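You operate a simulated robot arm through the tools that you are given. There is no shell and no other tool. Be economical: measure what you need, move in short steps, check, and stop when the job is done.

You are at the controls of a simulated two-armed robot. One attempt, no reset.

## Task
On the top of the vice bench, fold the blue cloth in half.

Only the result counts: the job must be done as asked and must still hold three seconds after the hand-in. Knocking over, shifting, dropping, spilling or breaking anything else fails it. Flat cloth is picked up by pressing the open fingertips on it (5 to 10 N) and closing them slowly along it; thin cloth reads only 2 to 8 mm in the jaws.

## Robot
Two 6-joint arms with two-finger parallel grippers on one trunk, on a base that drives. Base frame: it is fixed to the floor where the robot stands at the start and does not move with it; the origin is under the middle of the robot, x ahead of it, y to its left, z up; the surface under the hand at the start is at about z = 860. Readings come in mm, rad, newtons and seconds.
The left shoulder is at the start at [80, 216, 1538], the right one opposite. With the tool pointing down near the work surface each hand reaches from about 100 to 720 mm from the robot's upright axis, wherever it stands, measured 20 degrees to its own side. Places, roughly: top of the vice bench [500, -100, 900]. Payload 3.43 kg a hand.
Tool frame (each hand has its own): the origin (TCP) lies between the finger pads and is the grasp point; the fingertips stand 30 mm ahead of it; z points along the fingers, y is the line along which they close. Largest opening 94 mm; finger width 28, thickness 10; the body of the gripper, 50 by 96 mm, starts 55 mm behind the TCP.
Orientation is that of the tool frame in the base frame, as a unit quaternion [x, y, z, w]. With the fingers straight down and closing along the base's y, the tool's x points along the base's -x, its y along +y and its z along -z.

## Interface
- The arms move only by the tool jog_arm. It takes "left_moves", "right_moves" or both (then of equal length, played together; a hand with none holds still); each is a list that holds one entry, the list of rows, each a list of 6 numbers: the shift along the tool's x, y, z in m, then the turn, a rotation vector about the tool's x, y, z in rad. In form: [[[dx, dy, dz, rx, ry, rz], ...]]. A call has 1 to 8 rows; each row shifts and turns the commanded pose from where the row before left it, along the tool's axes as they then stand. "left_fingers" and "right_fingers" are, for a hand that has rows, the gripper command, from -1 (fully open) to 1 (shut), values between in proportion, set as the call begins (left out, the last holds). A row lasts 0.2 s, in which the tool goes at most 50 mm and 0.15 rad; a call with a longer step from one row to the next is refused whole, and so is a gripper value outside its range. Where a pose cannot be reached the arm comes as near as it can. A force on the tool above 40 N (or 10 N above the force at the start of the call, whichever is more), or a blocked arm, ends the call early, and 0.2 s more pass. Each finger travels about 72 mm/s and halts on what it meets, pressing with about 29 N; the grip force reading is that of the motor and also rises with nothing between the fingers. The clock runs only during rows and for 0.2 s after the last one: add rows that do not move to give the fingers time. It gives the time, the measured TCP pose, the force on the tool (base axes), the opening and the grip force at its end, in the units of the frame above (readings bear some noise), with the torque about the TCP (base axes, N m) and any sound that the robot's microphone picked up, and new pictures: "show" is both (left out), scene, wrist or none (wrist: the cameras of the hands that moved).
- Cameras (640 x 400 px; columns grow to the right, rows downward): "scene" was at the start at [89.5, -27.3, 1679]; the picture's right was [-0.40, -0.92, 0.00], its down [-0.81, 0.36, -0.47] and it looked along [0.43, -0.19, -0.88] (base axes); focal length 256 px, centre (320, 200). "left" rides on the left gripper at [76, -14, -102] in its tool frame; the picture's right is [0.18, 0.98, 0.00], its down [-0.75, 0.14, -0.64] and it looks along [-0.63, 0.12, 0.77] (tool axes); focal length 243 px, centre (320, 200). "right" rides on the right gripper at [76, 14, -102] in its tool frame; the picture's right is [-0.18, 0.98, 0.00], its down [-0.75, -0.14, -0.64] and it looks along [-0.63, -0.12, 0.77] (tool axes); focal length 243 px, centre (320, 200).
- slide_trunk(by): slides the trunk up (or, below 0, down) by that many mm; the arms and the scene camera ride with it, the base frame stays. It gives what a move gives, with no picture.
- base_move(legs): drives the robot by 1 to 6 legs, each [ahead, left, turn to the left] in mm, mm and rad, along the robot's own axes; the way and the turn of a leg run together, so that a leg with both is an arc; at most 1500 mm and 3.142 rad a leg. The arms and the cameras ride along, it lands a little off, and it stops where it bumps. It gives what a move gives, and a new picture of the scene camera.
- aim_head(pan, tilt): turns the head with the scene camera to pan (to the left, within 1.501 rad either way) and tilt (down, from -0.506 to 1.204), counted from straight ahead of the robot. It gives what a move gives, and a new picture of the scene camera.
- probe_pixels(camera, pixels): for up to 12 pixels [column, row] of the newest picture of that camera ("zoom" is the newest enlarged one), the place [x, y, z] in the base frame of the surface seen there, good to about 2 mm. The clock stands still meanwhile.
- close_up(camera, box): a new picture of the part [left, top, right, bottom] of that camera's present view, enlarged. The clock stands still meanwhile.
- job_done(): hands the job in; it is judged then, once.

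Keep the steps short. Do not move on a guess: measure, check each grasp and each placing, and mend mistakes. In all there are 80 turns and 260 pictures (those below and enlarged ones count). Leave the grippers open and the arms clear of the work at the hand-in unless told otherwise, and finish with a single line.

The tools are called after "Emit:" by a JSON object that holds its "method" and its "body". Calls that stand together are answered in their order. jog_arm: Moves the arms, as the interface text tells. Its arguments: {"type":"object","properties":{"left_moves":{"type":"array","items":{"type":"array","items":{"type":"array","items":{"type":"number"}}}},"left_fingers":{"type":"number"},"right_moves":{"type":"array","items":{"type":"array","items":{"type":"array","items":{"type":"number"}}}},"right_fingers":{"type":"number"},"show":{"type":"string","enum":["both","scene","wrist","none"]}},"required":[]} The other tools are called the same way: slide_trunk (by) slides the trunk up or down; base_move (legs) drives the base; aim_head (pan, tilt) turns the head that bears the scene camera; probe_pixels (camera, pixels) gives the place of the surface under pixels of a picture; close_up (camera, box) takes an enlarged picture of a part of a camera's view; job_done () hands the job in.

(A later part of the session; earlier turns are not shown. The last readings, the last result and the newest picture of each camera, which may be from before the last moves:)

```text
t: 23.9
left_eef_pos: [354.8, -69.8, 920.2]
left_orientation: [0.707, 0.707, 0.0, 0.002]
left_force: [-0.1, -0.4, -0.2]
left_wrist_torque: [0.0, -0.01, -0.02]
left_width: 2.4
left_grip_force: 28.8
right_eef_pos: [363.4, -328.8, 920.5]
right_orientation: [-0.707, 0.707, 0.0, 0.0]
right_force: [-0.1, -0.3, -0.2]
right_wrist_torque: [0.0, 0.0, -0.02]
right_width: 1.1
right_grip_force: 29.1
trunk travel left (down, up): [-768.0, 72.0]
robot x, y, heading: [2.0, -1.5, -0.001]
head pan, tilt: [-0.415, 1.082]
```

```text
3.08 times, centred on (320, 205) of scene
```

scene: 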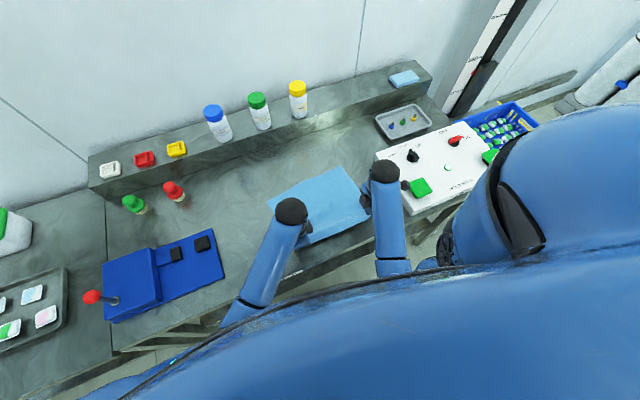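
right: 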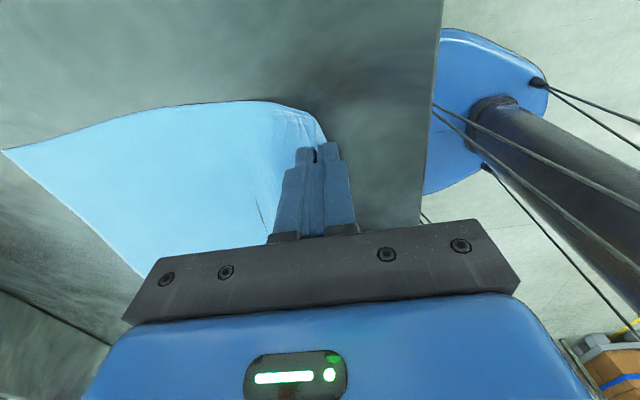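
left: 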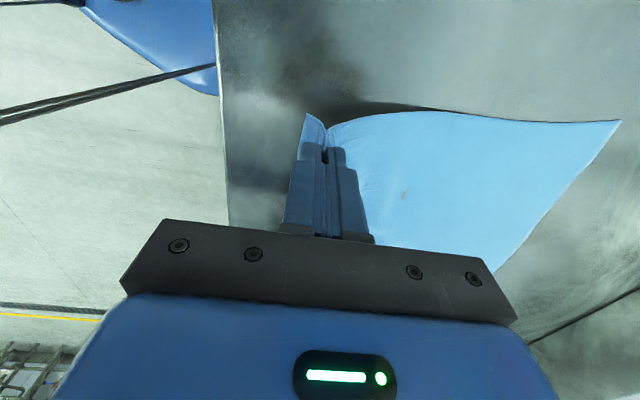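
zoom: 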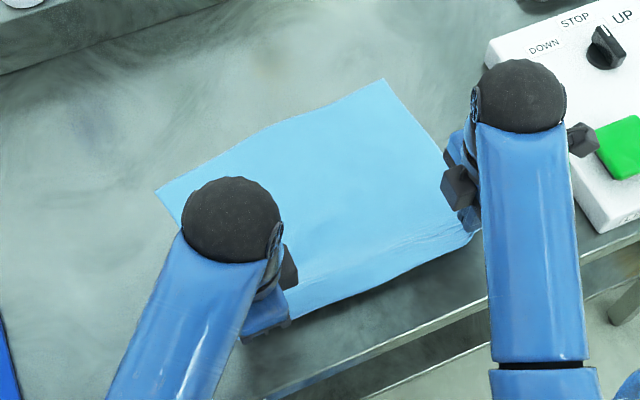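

Both hold. I measure where the far corners lie now at zoom (158,190) and (384,82), plus the far edge middle.

Emit:
{"method": "probe_pixels", "body": {"camera": "zoom", "pixels": [[159, 191], [383, 84], [270, 130], [220, 160], [330, 107], [415, 130], [435, 160]]}}

Emit:
{"method": "probe_pixels", "body": {"camera": "left", "pixels": [[306, 116], [299, 145], [440, 113], [340, 125], [615, 122]]}}

```text
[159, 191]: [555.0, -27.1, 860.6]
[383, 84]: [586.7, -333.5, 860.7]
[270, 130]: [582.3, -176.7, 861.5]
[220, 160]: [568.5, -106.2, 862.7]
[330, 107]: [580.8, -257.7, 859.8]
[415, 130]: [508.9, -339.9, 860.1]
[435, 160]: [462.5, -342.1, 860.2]
```

```text
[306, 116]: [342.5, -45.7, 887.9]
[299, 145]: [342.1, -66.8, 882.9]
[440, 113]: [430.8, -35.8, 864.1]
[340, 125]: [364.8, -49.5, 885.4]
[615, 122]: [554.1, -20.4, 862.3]
```

Far corners are now (555,-27) and (588,-334). Left holds a folded pinch about 30 mm from the edge; right holds a single layer close to the edge. I carry both in an arc, first half up and forward.

Emit:
{"method": "jog_arm", "body": {"left_moves": [[[0.001, 0.01, -0.015, 0, 0, 0], [0.001, 0.01, -0.015, 0, 0, 0], [0.001, 0.012, -0.013, 0, 0, 0], [0.001, 0.013, -0.012, 0, 0, 0], [0.001, 0.013, -0.006, 0, 0, 0], [0.001, 0.014, -0.004, 0, 0, 0], [0.001, 0.015, -0.001, 0, 0, 0], [0.001, 0.015, 0, 0, 0, 0]]], "right_moves": [[[-0.001, -0.012, -0.015, 0, 0, 0], [-0.001, -0.012, -0.015, 0, 0, 0], [-0.001, -0.015, -0.013, 0, 0, 0], [-0.001, -0.016, -0.012, 0, 0, 0], [-0.001, -0.016, -0.006, 0, 0, 0], [-0.001, -0.017, -0.004, 0, 0, 0], [-0.001, -0.019, -0.001, 0, 0, 0], [-0.001, -0.019, 0, 0, 0, 0]]]}}

```text
t: 25.6
left_eef_pos: [458.7, -60.5, 986.3]
left_orientation: [0.707, 0.707, 0.0, 0.003]
left_force: [0.5, -1.8, -0.5]
left_wrist_torque: [0.01, -0.01, -0.03]
left_width: 2.0
left_grip_force: 29.2
right_eef_pos: [490.7, -322.7, 978.5]
right_orientation: [0.707, -0.707, 0.0, 0.0]
right_force: [-0.2, 0.4, 0.5]
right_wrist_torque: [0.03, 0.02, -0.04]
right_width: 0.8
right_grip_force: 29.2
right hand out of reach, approached as far as the arm can: row 4, 5
trunk travel left (down, up): [-768.0, 72.0]
robot x, y, heading: [1.2, 1.4, 0.001]
head pan, tilt: [-0.415, 1.082]
```

scene: 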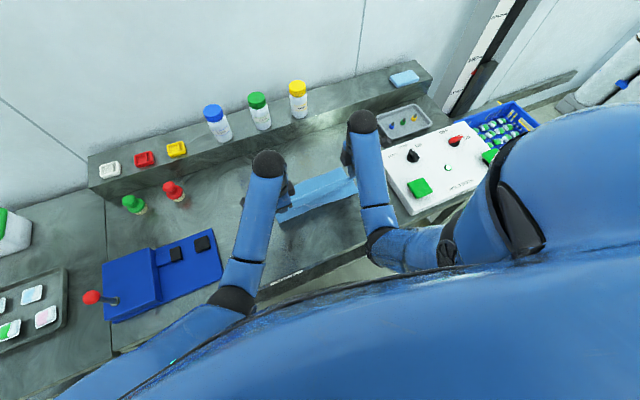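
right: 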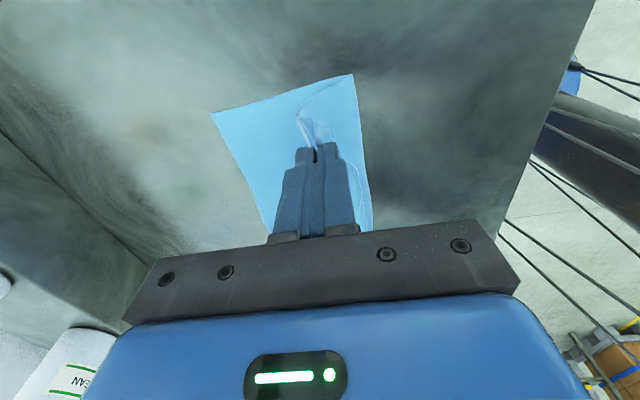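
left: 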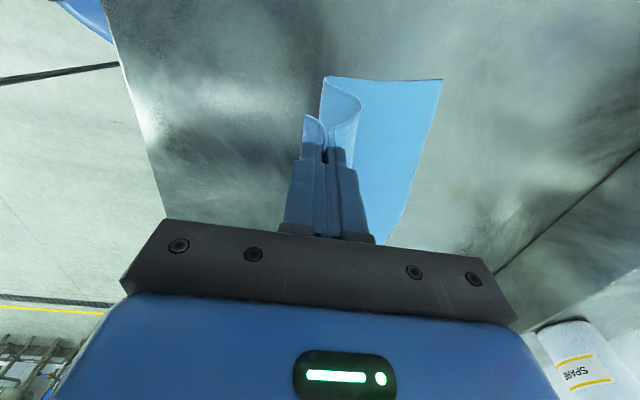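

Both still hold; the cloth stands up between the hands. I measure the crease ends and far corners on both sides.

Emit:
{"method": "probe_pixels", "body": {"camera": "left", "pixels": [[324, 80], [441, 82], [355, 100], [312, 122], [420, 160], [335, 115]]}}

Emit:
{"method": "probe_pixels", "body": {"camera": "right", "pixels": [[352, 78], [215, 114], [367, 190], [320, 130], [304, 120], [360, 140], [340, 90]]}}

Emit:
{"method": "close_up", "body": {"camera": "right", "box": [200, 60, 400, 185]}}

Emit:
{"method": "close_up", "body": {"camera": "scene", "box": [240, 140, 400, 270]}}

```text
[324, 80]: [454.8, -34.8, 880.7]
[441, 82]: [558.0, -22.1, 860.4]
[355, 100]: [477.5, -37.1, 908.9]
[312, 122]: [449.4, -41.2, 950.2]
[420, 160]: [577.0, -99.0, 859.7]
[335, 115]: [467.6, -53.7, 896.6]
```

```text
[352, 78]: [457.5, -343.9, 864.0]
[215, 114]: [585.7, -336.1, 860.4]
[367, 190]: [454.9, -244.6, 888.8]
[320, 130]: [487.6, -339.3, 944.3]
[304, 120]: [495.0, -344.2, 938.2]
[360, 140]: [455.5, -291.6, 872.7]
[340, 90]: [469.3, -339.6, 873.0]
```

```text
3.20 times, centred on (300, 122) of right
```

zoom: 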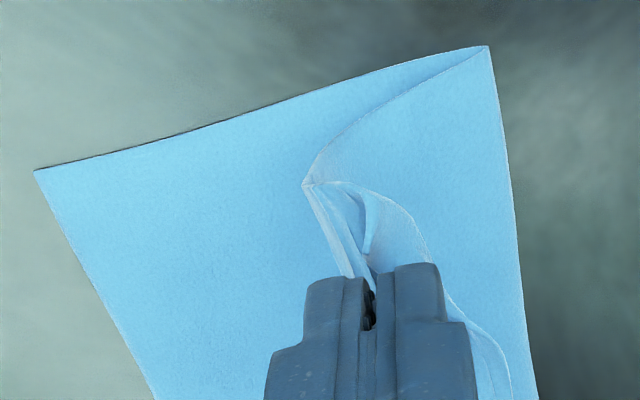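

```text
3.08 times, centred on (320, 205) of scene
```

zoom: 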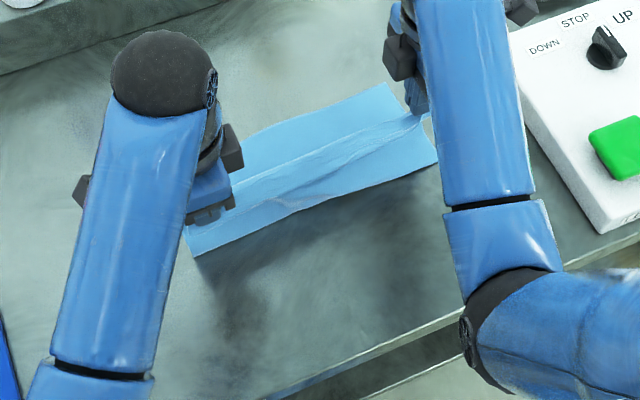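

The fold is forming well: crease around x≈455, far edge 558–586. Second half: forward and down to about z=928.

Emit:
{"method": "jog_arm", "body": {"left_moves": [[[0.001, 0.014, 0, 0, 0, 0], [0.001, 0.013, 0.004, 0, 0, 0], [0.001, 0.012, 0.008, 0, 0, 0], [0.001, 0.01, 0.01, 0, 0, 0], [0.001, 0.008, 0.012, 0, 0, 0], [0.001, 0.006, 0.012, 0, 0, 0], [0, 0.004, 0.008, 0, 0, 0], [0, 0.001, 0.004, 0, 0, 0]]], "right_moves": [[[-0.001, -0.017, 0, 0, 0, 0], [-0.001, -0.016, 0.003, 0, 0, 0], [-0.001, -0.014, 0.006, 0, 0, 0], [-0.001, -0.012, 0.009, 0, 0, 0], [-0.001, -0.01, 0.01, 0, 0, 0], [-0.001, -0.008, 0.01, 0, 0, 0], [0, -0.006, 0.008, 0, 0, 0], [0, -0.004, 0.004, 0, 0, 0]]]}}

Emit:
{"method": "close_up", "body": {"camera": "right", "box": [160, 50, 400, 200]}}

```text
t: 27.4
left_eef_pos: [524.6, -56.5, 930.5]
left_orientation: [0.707, 0.707, 0.0, 0.004]
left_force: [0.2, 0.5, 0.0]
left_wrist_torque: [0.01, 0.01, 0.03]
left_width: 2.2
left_grip_force: 29.2
right_eef_pos: [578.1, -315.5, 930.2]
right_orientation: [-0.707, 0.707, 0.0, -0.001]
right_force: [0.4, 0.9, 0.7]
right_wrist_torque: [0.04, 0.0, 0.05]
right_width: 1.1
right_grip_force: 29.1
trunk travel left (down, up): [-768.0, 72.0]
robot x, y, heading: [-2.1, 1.6, -0.004]
head pan, tilt: [-0.415, 1.082]
```

scene: 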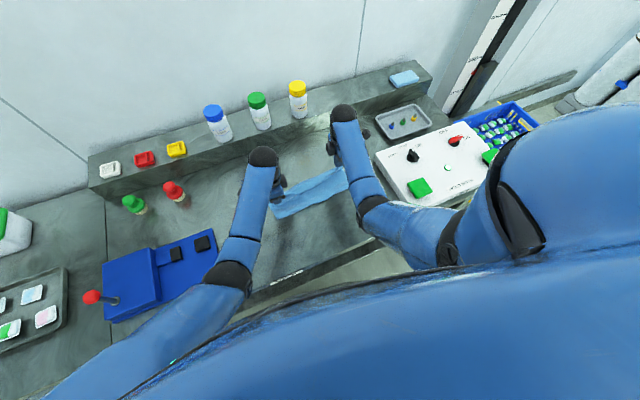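
right: 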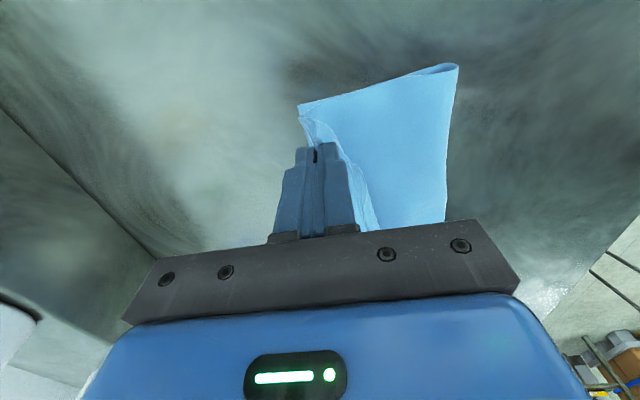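
left: 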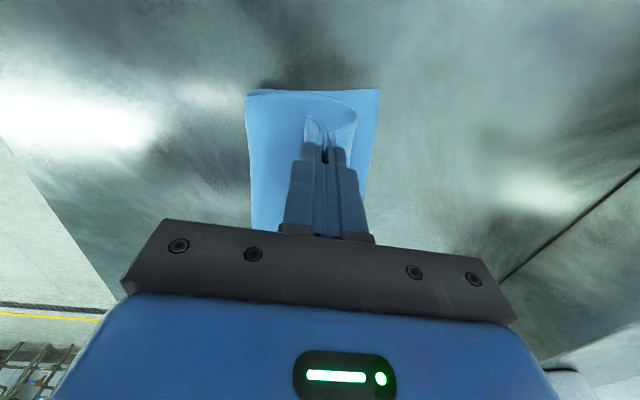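

```text
2.67 times, centred on (280, 125) of right
```

zoom: 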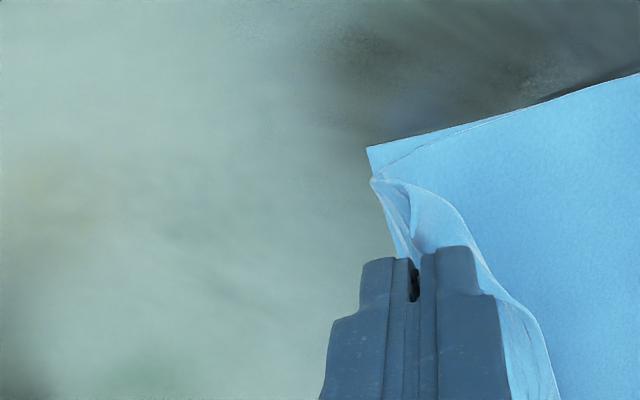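

Very good: the upper layer lies almost over the lower one. I tilt both hands forward 0.45 rad so the held edge will fall forward, compensating the tip shift.

Emit:
{"method": "jog_arm", "body": {"left_moves": [[[0, 0.006, 0, 0.15, 0, 0], [0, 0.006, 0, 0.15, 0, 0], [0, 0.006, 0, 0.15, 0, 0], [0, 0, 0, 0, 0, 0]]], "right_moves": [[[0, -0.004, 0, -0.15, 0, 0], [0, -0.004, 0, -0.15, 0, 0], [0, -0.004, 0, -0.15, 0, 0], [0, 0, 0, 0, 0, 0]]], "show": "wrist"}}

Emit:
{"method": "close_up", "body": {"camera": "left", "box": [200, 50, 440, 200]}}

```text
t: 28.4
left_eef_pos: [532.9, -51.2, 932.9]
left_orientation: [0.691, 0.689, -0.158, -0.153]
left_force: [0.5, -0.9, -0.1]
left_wrist_torque: [-0.02, -0.03, 0.04]
left_width: 1.9
left_grip_force: 28.6
left hand out of reach, approached as far as the arm can: row 3
right_eef_pos: [584.8, -314.6, 932.2]
right_orientation: [-0.689, 0.69, 0.157, -0.157]
right_force: [0.3, -0.3, 0.3]
right_wrist_torque: [0.04, -0.02, 0.0]
right_width: 1.0
right_grip_force: 29.3
right hand out of reach, approached as far as the arm can: row 3
trunk travel left (down, up): [-768.0, 72.0]
robot x, y, heading: [0.3, 1.4, 0.002]
head pan, tilt: [-0.415, 1.082]
```

right: 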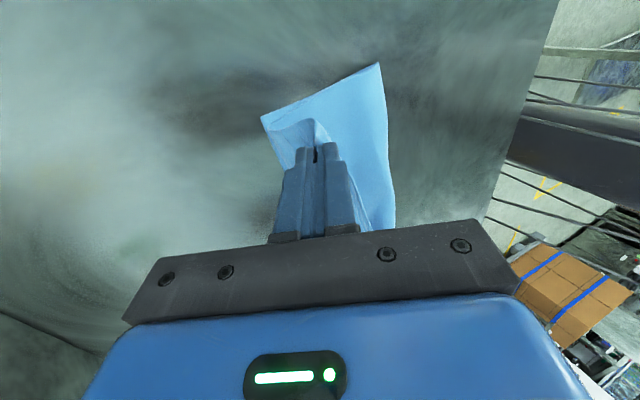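
left: 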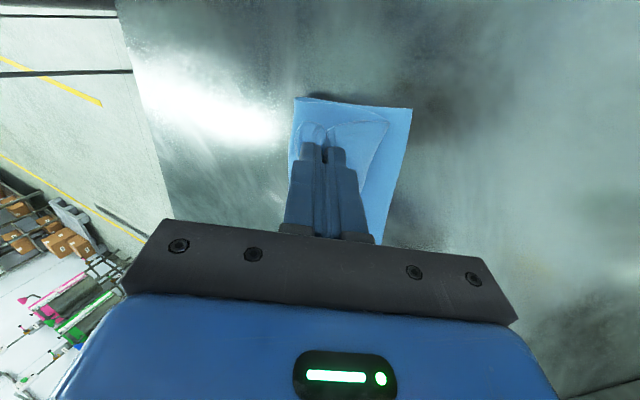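

```text
2.67 times, centred on (320, 125) of left
```

zoom: 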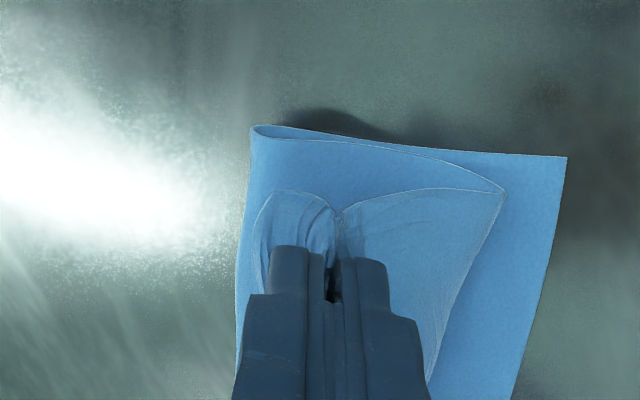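

On the left, the upper layer loops forward to zoom (503,190) and doubles back to the grip. I measure that loop.

Emit:
{"method": "probe_pixels", "body": {"camera": "zoom", "pixels": [[500, 192], [562, 159], [254, 130], [345, 215], [290, 195], [262, 230], [330, 150]]}}

Emit:
{"method": "probe_pixels", "body": {"camera": "right", "pixels": [[264, 117], [380, 66], [275, 135], [300, 125], [318, 125], [293, 165]]}}

```text
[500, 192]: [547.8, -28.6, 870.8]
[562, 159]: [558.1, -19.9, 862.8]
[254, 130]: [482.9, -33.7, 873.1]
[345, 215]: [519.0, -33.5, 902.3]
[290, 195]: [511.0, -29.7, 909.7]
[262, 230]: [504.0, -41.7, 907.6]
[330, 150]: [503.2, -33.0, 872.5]
```

```text
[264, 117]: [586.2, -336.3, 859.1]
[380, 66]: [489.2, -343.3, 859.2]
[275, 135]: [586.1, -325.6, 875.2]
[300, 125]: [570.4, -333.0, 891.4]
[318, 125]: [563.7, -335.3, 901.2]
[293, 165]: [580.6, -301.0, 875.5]
```

The crease has been dragged to x≈485 (should be around 435 left / 460 right), so I went a bit too far forward. I move the hands back (left 40 mm, right 30 mm) to let the crease roll back.

Emit:
{"method": "jog_arm", "body": {"left_moves": [[[0, -0.009, 0.0043, 0, 0, 0], [0, -0.009, 0.0043, 0, 0, 0], [0, -0.009, 0.0043, 0, 0, 0], [0, -0.009, 0.0043, 0, 0, 0], [0, 0, 0, 0, 0, 0]]], "right_moves": [[[0, 0.007, 0.0033, 0, 0, 0], [0, 0.007, 0.0033, 0, 0, 0], [0, 0.007, 0.0033, 0, 0, 0], [0, 0.006, 0.0031, 0, 0, 0], [0, 0, 0, 0, 0, 0]]], "show": "both"}}

Emit:
{"method": "close_up", "body": {"camera": "left", "box": [200, 50, 440, 200]}}

```text
t: 29.6
left_eef_pos: [494.2, -51.3, 931.4]
left_orientation: [0.69, 0.689, -0.158, -0.156]
left_force: [0.5, -0.8, 1.2]
left_wrist_torque: [-0.05, -0.02, 0.04]
left_width: 2.2
left_grip_force: 29.1
right_eef_pos: [555.0, -315.0, 929.7]
right_orientation: [0.69, -0.689, -0.157, 0.158]
right_force: [0.0, 1.2, 0.6]
right_wrist_torque: [0.03, -0.02, -0.01]
right_width: 1.0
right_grip_force: 29.3
trunk travel left (down, up): [-768.0, 72.0]
robot x, y, heading: [0.6, -0.3, -0.001]
head pan, tilt: [-0.415, 1.082]
```

scene: 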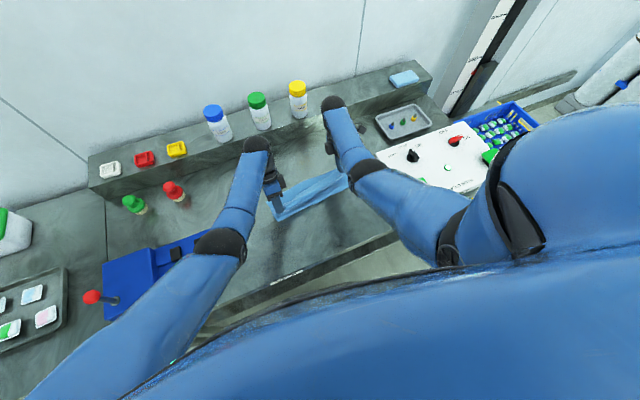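
right: 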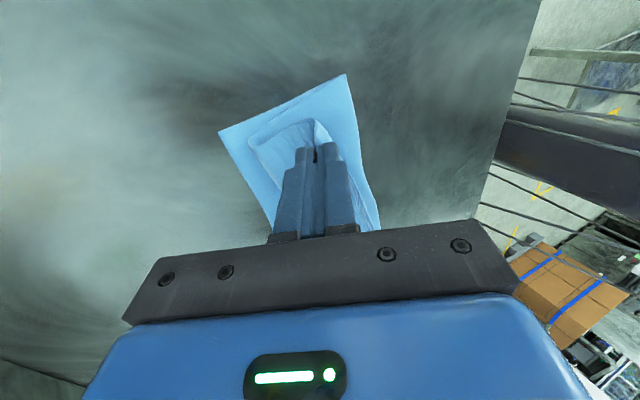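
left: 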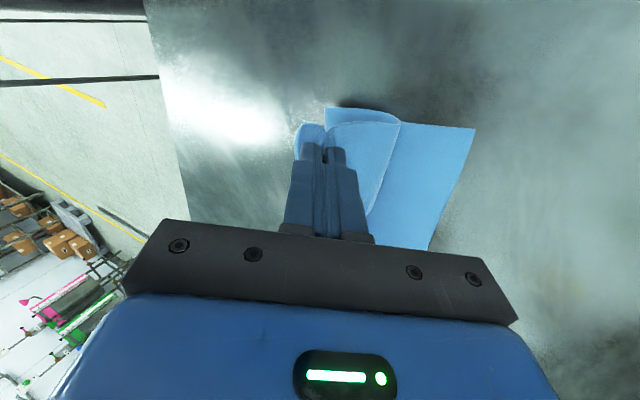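

```text
2.67 times, centred on (320, 125) of left
```

zoom: 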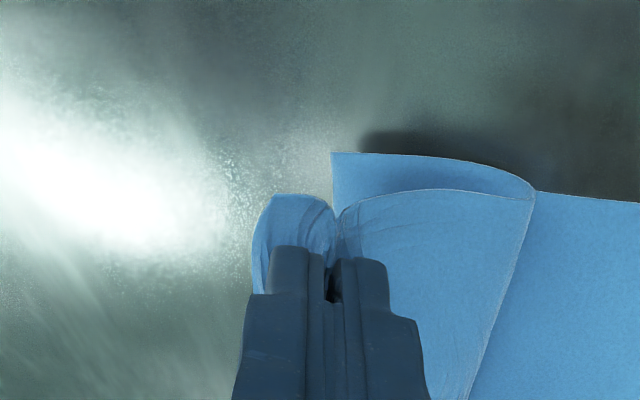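

Emit:
{"method": "probe_pixels", "body": {"camera": "zoom", "pixels": [[335, 158], [530, 192], [345, 215], [440, 175]]}}

Emit:
{"method": "probe_pixels", "body": {"camera": "left", "pixels": [[472, 130]]}}

Emit:
{"method": "probe_pixels", "body": {"camera": "right", "pixels": [[222, 132], [344, 77], [252, 140], [300, 123], [322, 95]]}}

```text
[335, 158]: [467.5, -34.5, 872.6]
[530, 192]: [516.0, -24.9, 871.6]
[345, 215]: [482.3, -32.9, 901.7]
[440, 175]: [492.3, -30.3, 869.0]
```

```text
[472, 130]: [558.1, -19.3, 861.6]
```

```text
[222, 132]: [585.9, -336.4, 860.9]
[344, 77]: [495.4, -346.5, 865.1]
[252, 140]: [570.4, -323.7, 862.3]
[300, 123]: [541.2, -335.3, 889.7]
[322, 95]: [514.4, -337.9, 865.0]
```

The crease stayed forward. I go back up and back along the arc to straighten the upper layer and re-form the crease further back.

Emit:
{"method": "jog_arm", "body": {"left_moves": [[[0, -0.005, -0.01, 0, 0, 0], [0, -0.013, -0.0002, 0, 0, 0], [0, -0.013, -0.0002, 0, 0, 0], [0, -0.013, 0.003, 0, 0, 0], [0, -0.013, 0.003, 0, 0, 0], [0, -0.008, 0.003, 0, 0, 0], [0, 0, 0, 0, 0, 0]]], "right_moves": [[[0, 0.005, -0.012, 0, 0, 0], [0, 0.0186, -0.001, 0, 0, 0], [0, 0.0186, -0.001, 0, 0, 0], [0, 0.0186, 0.003, 0, 0, 0], [0, 0.0186, 0.004, 0, 0, 0], [0, 0.0186, 0.004, 0, 0, 0], [0, 0, 0, 0, 0, 0]]], "show": "wrist"}}

```text
t: 31.2
left_eef_pos: [448.0, -61.6, 940.2]
left_orientation: [0.69, 0.69, -0.158, -0.155]
left_force: [-0.2, -1.5, 0.1]
left_wrist_torque: [-0.05, -0.02, 0.06]
left_width: 2.1
left_grip_force: 28.9
left hand out of reach, approached as far as the arm can: row 4, 5, 6
right_eef_pos: [511.4, -325.1, 920.7]
right_orientation: [0.689, -0.689, -0.157, 0.158]
right_force: [0.1, 2.9, 1.3]
right_wrist_torque: [0.03, 0.01, -0.05]
right_width: 1.0
right_grip_force: 29.1
right hand out of reach, approached as far as the arm can: row 2, 3, 4, 5, 6
trunk travel left (down, up): [-768.0, 72.0]
robot x, y, heading: [-1.9, 0.8, -0.001]
head pan, tilt: [-0.415, 1.082]
```

right: 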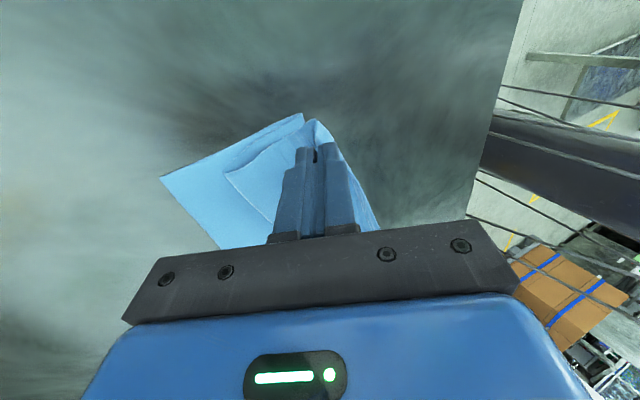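
left: 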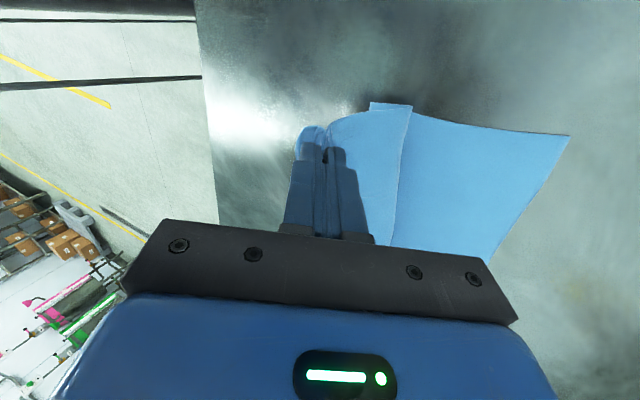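

The tilted wrists can't go further back. I turn them upright again, then lift and move back.

Emit:
{"method": "jog_arm", "body": {"left_moves": [[[0, 0, -0.005, -0.15, 0, 0], [0, 0, -0.005, -0.15, 0, 0], [0, 0, -0.005, -0.15, 0, 0], [0, 0, -0.01, 0, 0, 0], [0, -0.005, -0.005, 0, 0, 0], [0, -0.008, 0, 0, 0, 0], [0, -0.01, 0, 0, 0, 0], [0, 0, 0, 0, 0, 0]]], "right_moves": [[[0, 0, -0.01, 0.15, 0, 0], [0, 0, -0.01, 0.15, 0, 0], [0, 0, -0.012, 0.15, 0, 0], [0, 0.01, -0.012, 0, 0, 0], [0, 0.015, -0.01, 0, 0, 0], [0, 0.015, -0.002, 0, 0, 0], [0, 0.014, 0.004, 0, 0, 0], [0, 0, 0, 0, 0, 0]]], "show": "both"}}

Emit:
{"method": "close_up", "body": {"camera": "scene", "box": [240, 140, 400, 270]}}

```text
t: 33.0
left_eef_pos: [429.7, -60.0, 969.1]
left_orientation: [0.707, 0.707, 0.001, 0.002]
left_force: [0.2, -1.5, 0.7]
left_wrist_torque: [-0.03, 0.05, 0.0]
left_width: 1.8
left_grip_force: 29.2
right_eef_pos: [466.3, -326.7, 970.2]
right_orientation: [-0.707, 0.707, 0.0, -0.001]
right_force: [-0.2, 1.6, 0.0]
right_wrist_torque: [0.07, 0.04, 0.04]
right_width: 0.8
right_grip_force: 29.2
trunk travel left (down, up): [-768.0, 72.0]
robot x, y, heading: [-0.5, 0.1, 0.001]
head pan, tilt: [-0.415, 1.082]
```

scene: 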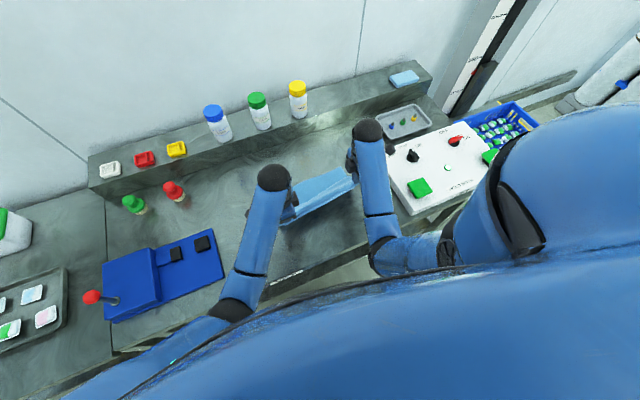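
right: 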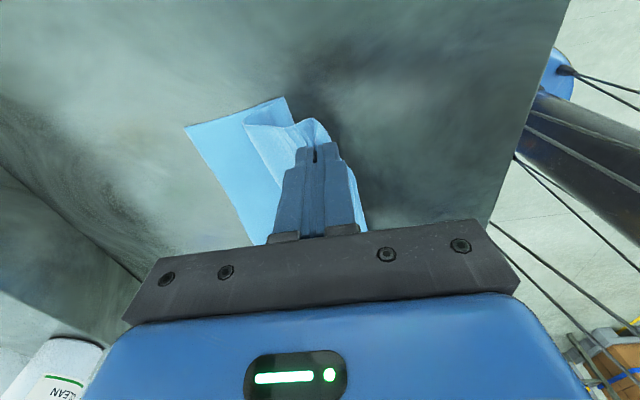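
left: 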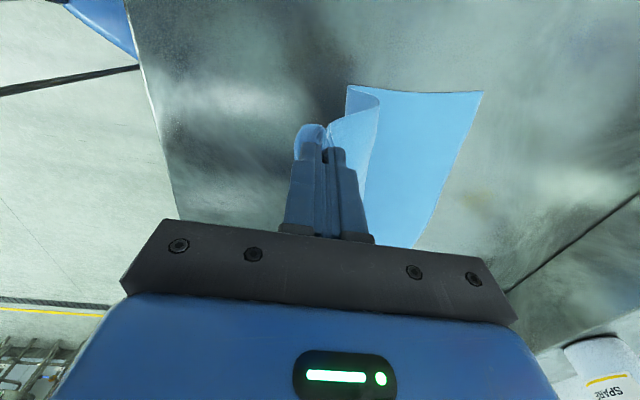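

```text
3.08 times, centred on (320, 205) of scene
```

zoom: 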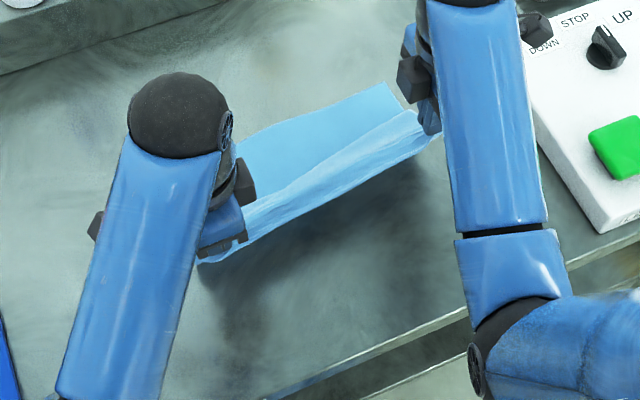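

The crease is still forward. I take both hands 50 mm further back, which should unroll the lower layer.

Emit:
{"method": "jog_arm", "body": {"left_moves": [[[0, -0.012, 0.002, 0, 0, 0], [0, -0.012, 0.004, 0, 0, 0], [0, -0.012, 0.006, 0, 0, 0], [0, -0.012, 0.008, 0, 0, 0], [0, 0, 0, 0, 0, 0]]], "right_moves": [[[0, 0.015, 0.002, 0, 0, 0], [0, 0.015, 0.002, 0, 0, 0], [0, 0.015, 0.004, 0, 0, 0], [0, 0.015, 0.004, 0, 0, 0], [0, 0, 0, 0, 0, 0]]], "show": "wrist"}}

```text
t: 34.2
left_eef_pos: [381.6, -61.5, 947.9]
left_orientation: [0.707, 0.707, 0.0, 0.004]
left_force: [0.2, -0.9, 0.5]
left_wrist_torque: [-0.01, 0.01, 0.0]
left_width: 2.2
left_grip_force: 29.3
right_eef_pos: [406.0, -326.4, 958.8]
right_orientation: [0.707, -0.707, 0.001, -0.001]
right_force: [-0.7, 0.2, 0.8]
right_wrist_torque: [0.05, 0.03, -0.05]
right_width: 0.8
right_grip_force: 29.0
trunk travel left (down, up): [-768.0, 72.0]
robot x, y, heading: [0.6, -1.6, -0.001]
head pan, tilt: [-0.415, 1.082]
```

right: 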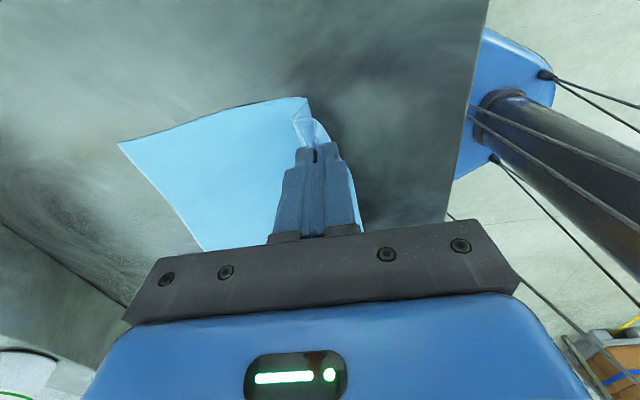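
left: 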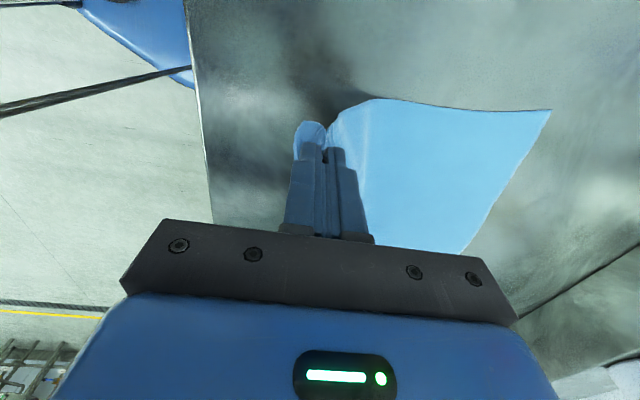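

Emit:
{"method": "probe_pixels", "body": {"camera": "right", "pixels": [[305, 100], [123, 144], [280, 105], [300, 125], [325, 130], [220, 115]]}}

Emit:
{"method": "probe_pixels", "body": {"camera": "left", "pixels": [[375, 102], [547, 112], [350, 113], [335, 125], [410, 102], [450, 106], [313, 128]]}}

```text
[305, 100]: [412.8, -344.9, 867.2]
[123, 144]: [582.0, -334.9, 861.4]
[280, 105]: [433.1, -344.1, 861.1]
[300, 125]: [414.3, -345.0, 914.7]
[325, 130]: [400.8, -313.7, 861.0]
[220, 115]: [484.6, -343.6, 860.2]
```

```text
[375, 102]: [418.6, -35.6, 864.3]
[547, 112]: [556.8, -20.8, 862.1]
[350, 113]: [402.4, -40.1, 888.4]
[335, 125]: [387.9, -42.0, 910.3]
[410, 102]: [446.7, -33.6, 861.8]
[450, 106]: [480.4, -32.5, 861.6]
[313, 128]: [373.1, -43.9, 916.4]
```

Now straight again: lower layer 169 mm on the right and 138 mm on the left. The target crease is x≈432 left / 457 right with the tips ending at x≈510 / 562. I repeat the arc on a lower, tighter path.

Emit:
{"method": "jog_arm", "body": {"left_moves": [[[0.0015, 0.0125, -0.0035, 0, 0, 0], [0.0015, 0.0125, -0.0035, 0, 0, 0], [0.0015, 0.0125, -0.0035, 0, 0, 0], [0.0015, 0.0125, -0.0035, 0, 0, 0], [0.0015, 0.0125, 0, 0, 0, 0], [0.0015, 0.0125, 0.004, 0, 0, 0], [0.0015, 0.0125, 0.007, 0, 0, 0], [0.0015, 0.0125, 0.011, 0, 0, 0]]], "right_moves": [[[-0.001, -0.0128, -0.004, 0, 0, 0], [-0.001, -0.0128, -0.004, 0, 0, 0], [-0.001, -0.0128, -0.004, 0, 0, 0], [-0.001, -0.0128, -0.004, 0, 0, 0], [-0.001, -0.018, 0, 0, 0, 0], [-0.001, -0.018, 0.003, 0, 0, 0], [-0.001, -0.018, 0.005, 0, 0, 0], [-0.001, -0.018, 0.007, 0, 0, 0]]], "show": "wrist"}}

```text
t: 36.0
left_eef_pos: [483.2, -48.3, 939.9]
left_orientation: [0.707, 0.707, -0.001, 0.003]
left_force: [0.4, -2.3, 0.6]
left_wrist_torque: [-0.07, -0.01, 0.02]
left_width: 2.2
left_grip_force: 29.5
right_eef_pos: [530.7, -318.6, 957.6]
right_orientation: [-0.707, 0.707, 0.001, -0.001]
right_force: [-0.1, 2.2, 0.2]
right_wrist_torque: [0.12, 0.02, -0.04]
right_width: 1.1
right_grip_force: 28.9
trunk travel left (down, up): [-768.0, 72.0]
robot x, y, heading: [1.5, 3.9, 0.003]
head pan, tilt: [-0.415, 1.082]
```

right: 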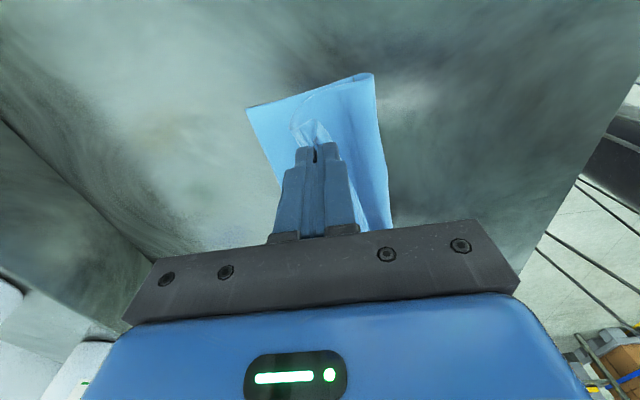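
left: 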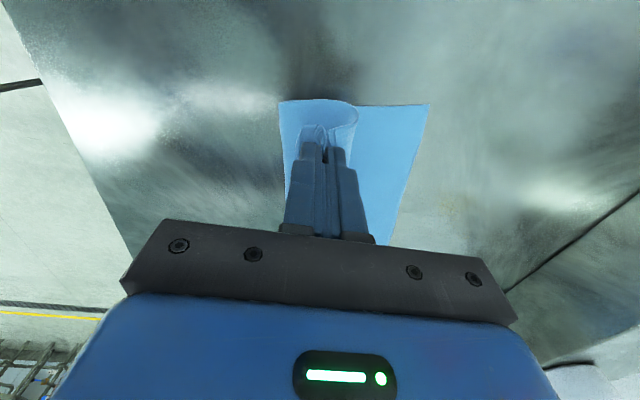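

Emit:
{"method": "probe_pixels", "body": {"camera": "left", "pixels": [[281, 103], [426, 106], [354, 112], [325, 125], [286, 165]]}}

Emit:
{"method": "probe_pixels", "body": {"camera": "right", "pixels": [[372, 76], [250, 110], [295, 120], [380, 140], [320, 95]]}}

```text
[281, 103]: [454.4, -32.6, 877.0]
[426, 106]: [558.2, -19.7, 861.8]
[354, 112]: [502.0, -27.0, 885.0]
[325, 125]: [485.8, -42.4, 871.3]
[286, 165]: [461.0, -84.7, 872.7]
```

```text
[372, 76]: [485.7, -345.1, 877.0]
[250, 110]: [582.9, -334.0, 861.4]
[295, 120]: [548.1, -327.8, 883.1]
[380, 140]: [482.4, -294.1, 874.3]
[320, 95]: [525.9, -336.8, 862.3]
```

The crease sits at 454 / 486 because the cloth is rather stiff and the path ran too far ahead of it. I reverse the arc back to where the sheet is straight again, a little further back and lower than before, to follow with a lower path.

Emit:
{"method": "jog_arm", "body": {"left_moves": [[[-0.0015, -0.0125, -0.011, 0, 0, 0], [-0.0015, -0.0125, -0.007, 0, 0, 0], [-0.0015, -0.0125, -0.004, 0, 0, 0], [-0.0015, -0.0145, 0, 0, 0, 0], [-0.0015, -0.0155, 0.0035, 0, 0, 0], [-0.0015, -0.0165, 0.0065, 0, 0, 0], [-0.0015, -0.0165, 0.0065, 0, 0, 0], [-0.0015, -0.0165, 0.0065, 0, 0, 0]]], "right_moves": [[[0, 0.018, -0.007, 0, 0, 0], [0, 0.018, -0.005, 0, 0, 0], [0, 0.018, -0.003, 0, 0, 0], [0, 0.018, 0, 0, 0, 0], [0, 0.0168, 0.004, 0, 0, 0], [0, 0.0168, 0.004, 0, 0, 0], [0, 0.0168, 0.006, 0, 0, 0], [0, 0.0168, 0.006, 0, 0, 0]]], "show": "wrist"}}

```text
t: 37.9
left_eef_pos: [363.5, -61.0, 940.4]
left_orientation: [0.707, 0.707, -0.001, 0.004]
left_force: [0.0, 0.5, 0.1]
left_wrist_torque: [0.01, 0.03, 0.0]
left_width: 2.0
left_grip_force: 28.7
right_eef_pos: [390.2, -318.8, 954.7]
right_orientation: [0.707, -0.707, 0.0, 0.001]
right_force: [-0.6, 0.5, -1.0]
right_wrist_torque: [0.01, 0.02, 0.0]
right_width: 0.7
right_grip_force: 28.9
trunk travel left (down, up): [-768.0, 72.0]
robot x, y, heading: [2.6, 2.2, 0.001]
head pan, tilt: [-0.415, 1.082]
```

right: 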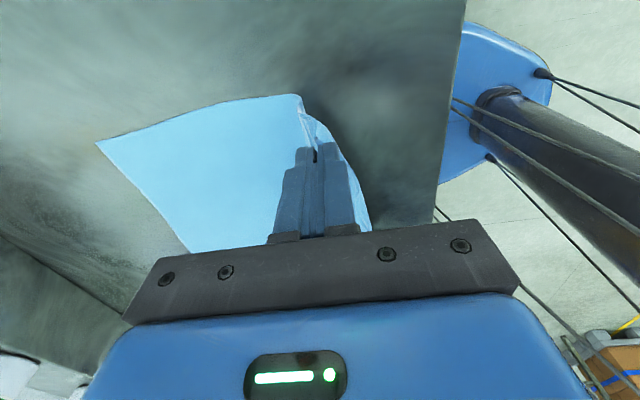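
left: 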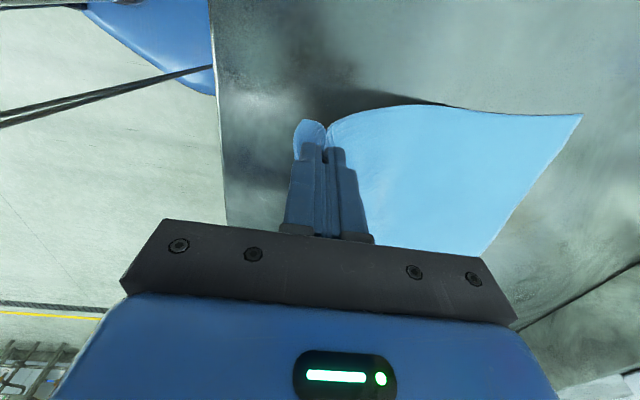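

Now the low path, first half.

Emit:
{"method": "jog_arm", "body": {"left_moves": [[[0.001, 0.018, 0.008, 0, 0, 0], [0.001, 0.018, 0.004, 0, 0, 0], [0.001, 0.02, 0.003, 0, 0, 0], [0.001, 0.02, 0.003, 0, 0, 0]]], "right_moves": [[[0, -0.022, 0.003, 0, 0, 0], [0, -0.022, 0.004, 0, 0, 0], [0, -0.024, 0.005, 0, 0, 0], [0, -0.024, 0.007, 0, 0, 0]]], "show": "wrist"}}

```text
t: 38.9
left_eef_pos: [442.2, -57.2, 921.7]
left_orientation: [0.707, 0.707, 0.001, 0.003]
left_force: [0.9, -0.6, 0.0]
left_wrist_torque: [0.04, 0.04, 0.01]
left_width: 1.8
left_grip_force: 29.1
right_eef_pos: [485.3, -319.3, 933.5]
right_orientation: [-0.707, 0.708, 0.0, 0.0]
right_force: [-1.0, 0.5, 0.0]
right_wrist_torque: [-0.01, 0.03, 0.0]
right_width: 1.0
right_grip_force: 29.1
trunk travel left (down, up): [-768.0, 72.0]
robot x, y, heading: [1.3, -0.9, -0.004]
head pan, tilt: [-0.415, 1.082]
```

right: 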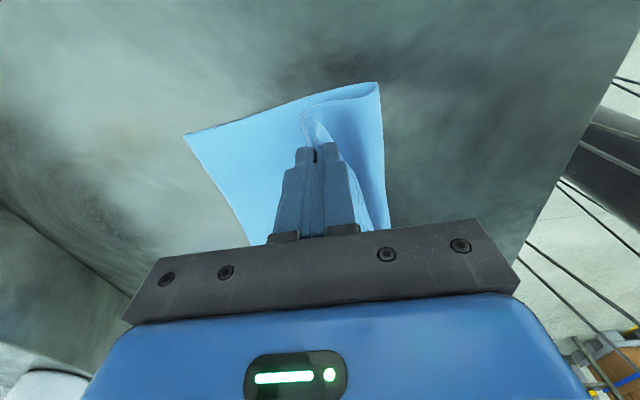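
left: 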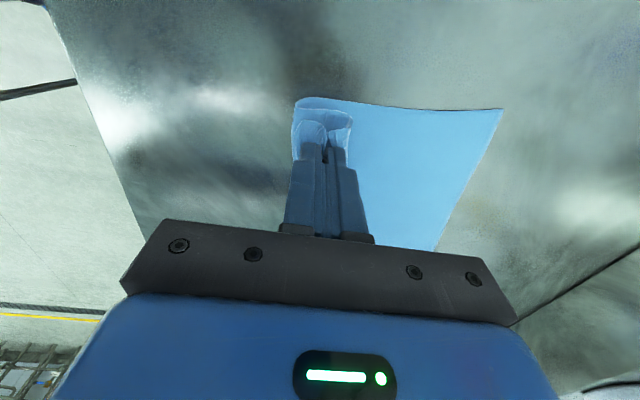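

Now the sheet bulges back behind the hands as wanted. I measure the bulge and the far corners.

Emit:
{"method": "probe_pixels", "body": {"camera": "left", "pixels": [[296, 103], [294, 140], [350, 120], [500, 113]]}}

Emit:
{"method": "probe_pixels", "body": {"camera": "right", "pixels": [[376, 86], [382, 150], [187, 137], [303, 115]]}}

```text
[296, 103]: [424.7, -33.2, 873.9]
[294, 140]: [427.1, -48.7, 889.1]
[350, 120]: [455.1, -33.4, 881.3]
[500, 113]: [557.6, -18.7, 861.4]
```

```text
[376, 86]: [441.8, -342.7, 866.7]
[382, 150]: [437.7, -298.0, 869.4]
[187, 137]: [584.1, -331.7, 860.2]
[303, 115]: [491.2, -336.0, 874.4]
```

Crease backs are at 425 / 440, just behind the targets of 432 / 457. Second half: forward and down.

Emit:
{"method": "jog_arm", "body": {"left_moves": [[[0.001, 0.018, 0.003, 0, 0, 0], [0.001, 0.016, 0.004, 0, 0, 0], [0.001, 0.014, 0.005, 0, 0, 0], [0.001, 0.012, 0.006, 0, 0, 0], [0, 0, 0, 0, 0, 0]]], "right_moves": [[[0, -0.021, 0.007, 0, 0, 0], [0, -0.02, 0.008, 0, 0, 0], [0, -0.017, 0.008, 0, 0, 0], [0, -0.013, 0.007, 0, 0, 0], [0, 0, 0, 0, 0, 0]]], "show": "wrist"}}

```text
t: 40.0
left_eef_pos: [501.0, -53.6, 904.6]
left_orientation: [0.707, 0.707, 0.0, 0.003]
left_force: [1.1, -1.4, 0.0]
left_wrist_torque: [-0.07, 0.07, -0.01]
left_width: 2.2
left_grip_force: 29.8
right_eef_pos: [555.1, -318.2, 904.3]
right_orientation: [-0.707, 0.707, 0.0, -0.001]
right_force: [-0.5, 1.6, 1.0]
right_wrist_torque: [0.06, 0.03, -0.03]
right_width: 0.9
right_grip_force: 28.8
trunk travel left (down, up): [-768.0, 72.0]
robot x, y, heading: [-3.5, -2.8, -0.0]
head pan, tilt: [-0.415, 1.082]
```

right: 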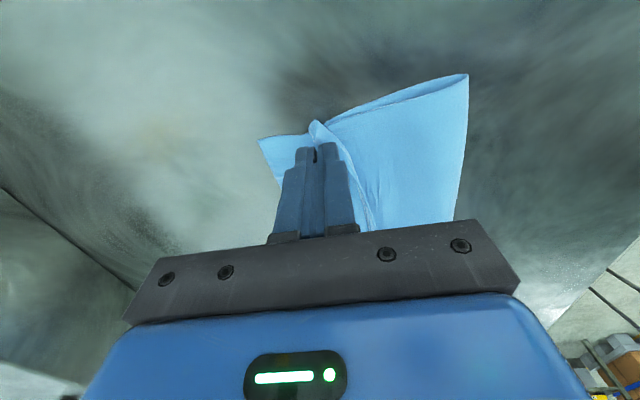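
left: 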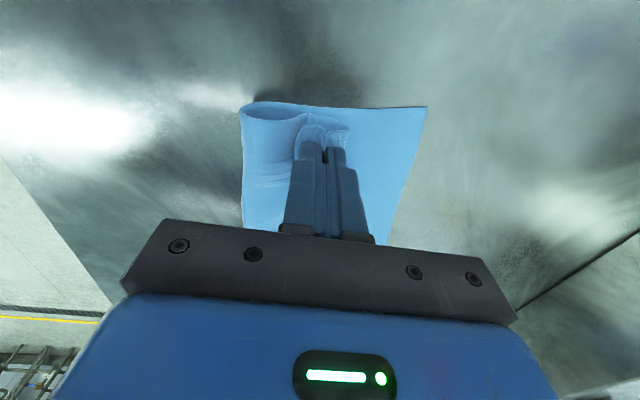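

Emit:
{"method": "probe_pixels", "body": {"camera": "left", "pixels": [[243, 110], [244, 160], [425, 108], [346, 133], [275, 106]]}}

Emit:
{"method": "probe_pixels", "body": {"camera": "right", "pixels": [[466, 78], [460, 150], [261, 140], [315, 125], [400, 95]]}}

Emit:
{"method": "close_up", "body": {"camera": "left", "box": [220, 75, 460, 225]}}

Emit:
{"method": "close_up", "body": {"camera": "right", "box": [240, 60, 480, 210]}}

```text
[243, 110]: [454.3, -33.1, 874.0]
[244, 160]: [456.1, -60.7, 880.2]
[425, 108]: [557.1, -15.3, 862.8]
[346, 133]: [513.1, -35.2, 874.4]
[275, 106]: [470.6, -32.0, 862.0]
```

```text
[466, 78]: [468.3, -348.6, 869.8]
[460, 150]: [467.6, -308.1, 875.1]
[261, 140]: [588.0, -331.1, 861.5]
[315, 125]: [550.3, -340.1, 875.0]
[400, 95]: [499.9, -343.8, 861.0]
```

```text
2.67 times, centred on (340, 150) of left
```

zoom: 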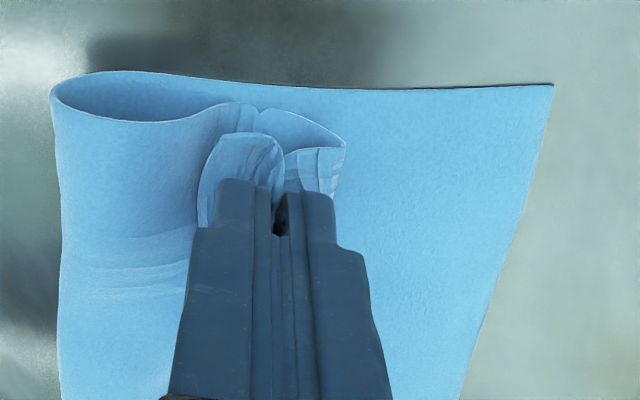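

```text
2.67 times, centred on (360, 135) of right
```

zoom: 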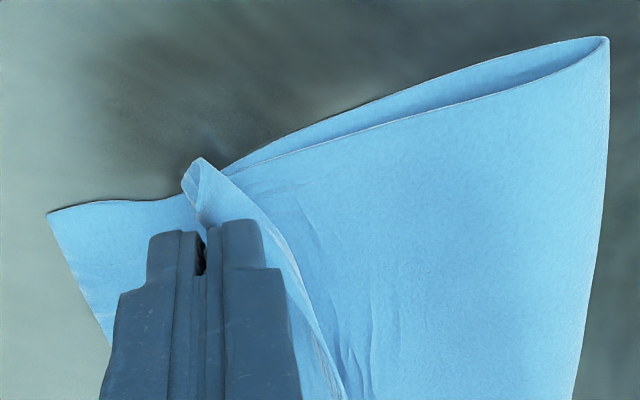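

Very close: crease backs at 454 (left, fat loop) and 468 (right). I lower both by 10 mm, bringing left 12 mm back to push its crease back.

Emit:
{"method": "jog_arm", "body": {"left_moves": [[[0, -0.006, 0.002, 0, 0, 0], [0, -0.006, 0.002, 0, 0, 0], [0, 0, 0.003, 0, 0, 0], [0, 0, 0.003, 0, 0, 0], [0, 0, 0, 0, 0, 0]]], "right_moves": [[[0, 0, 0.002, 0, 0, 0], [0, 0, 0.002, 0, 0, 0], [0, 0, 0.003, 0, 0, 0], [0, 0, 0.003, 0, 0, 0], [0, 0, 0, 0, 0, 0]]], "show": "wrist"}}

```text
t: 41.2
left_eef_pos: [488.5, -54.7, 895.8]
left_orientation: [0.707, 0.707, 0.0, 0.004]
left_force: [1.3, -2.7, 3.9]
left_wrist_torque: [-0.13, -0.01, 0.03]
left_width: 2.2
left_grip_force: 28.9
right_eef_pos: [554.5, -318.0, 896.0]
right_orientation: [-0.707, 0.707, 0.0, 0.001]
right_force: [0.3, 2.8, 7.9]
right_wrist_torque: [0.01, 0.02, -0.07]
right_width: 1.0
right_grip_force: 28.8
trunk travel left (down, up): [-768.0, 72.0]
robot x, y, heading: [0.1, -4.2, -0.001]
head pan, tilt: [-0.415, 1.082]
```

right: 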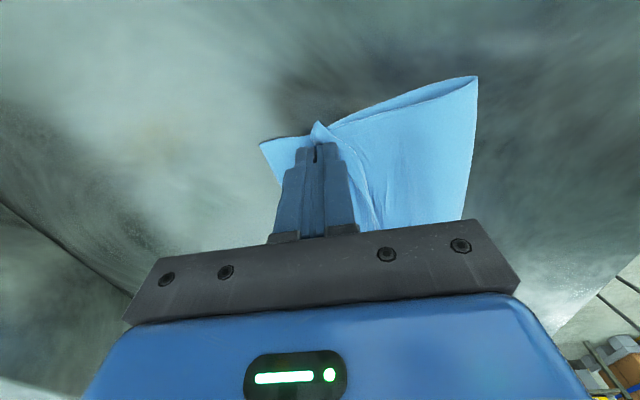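
left: 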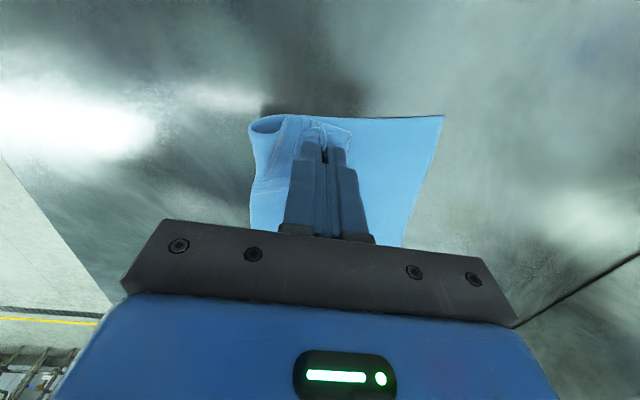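

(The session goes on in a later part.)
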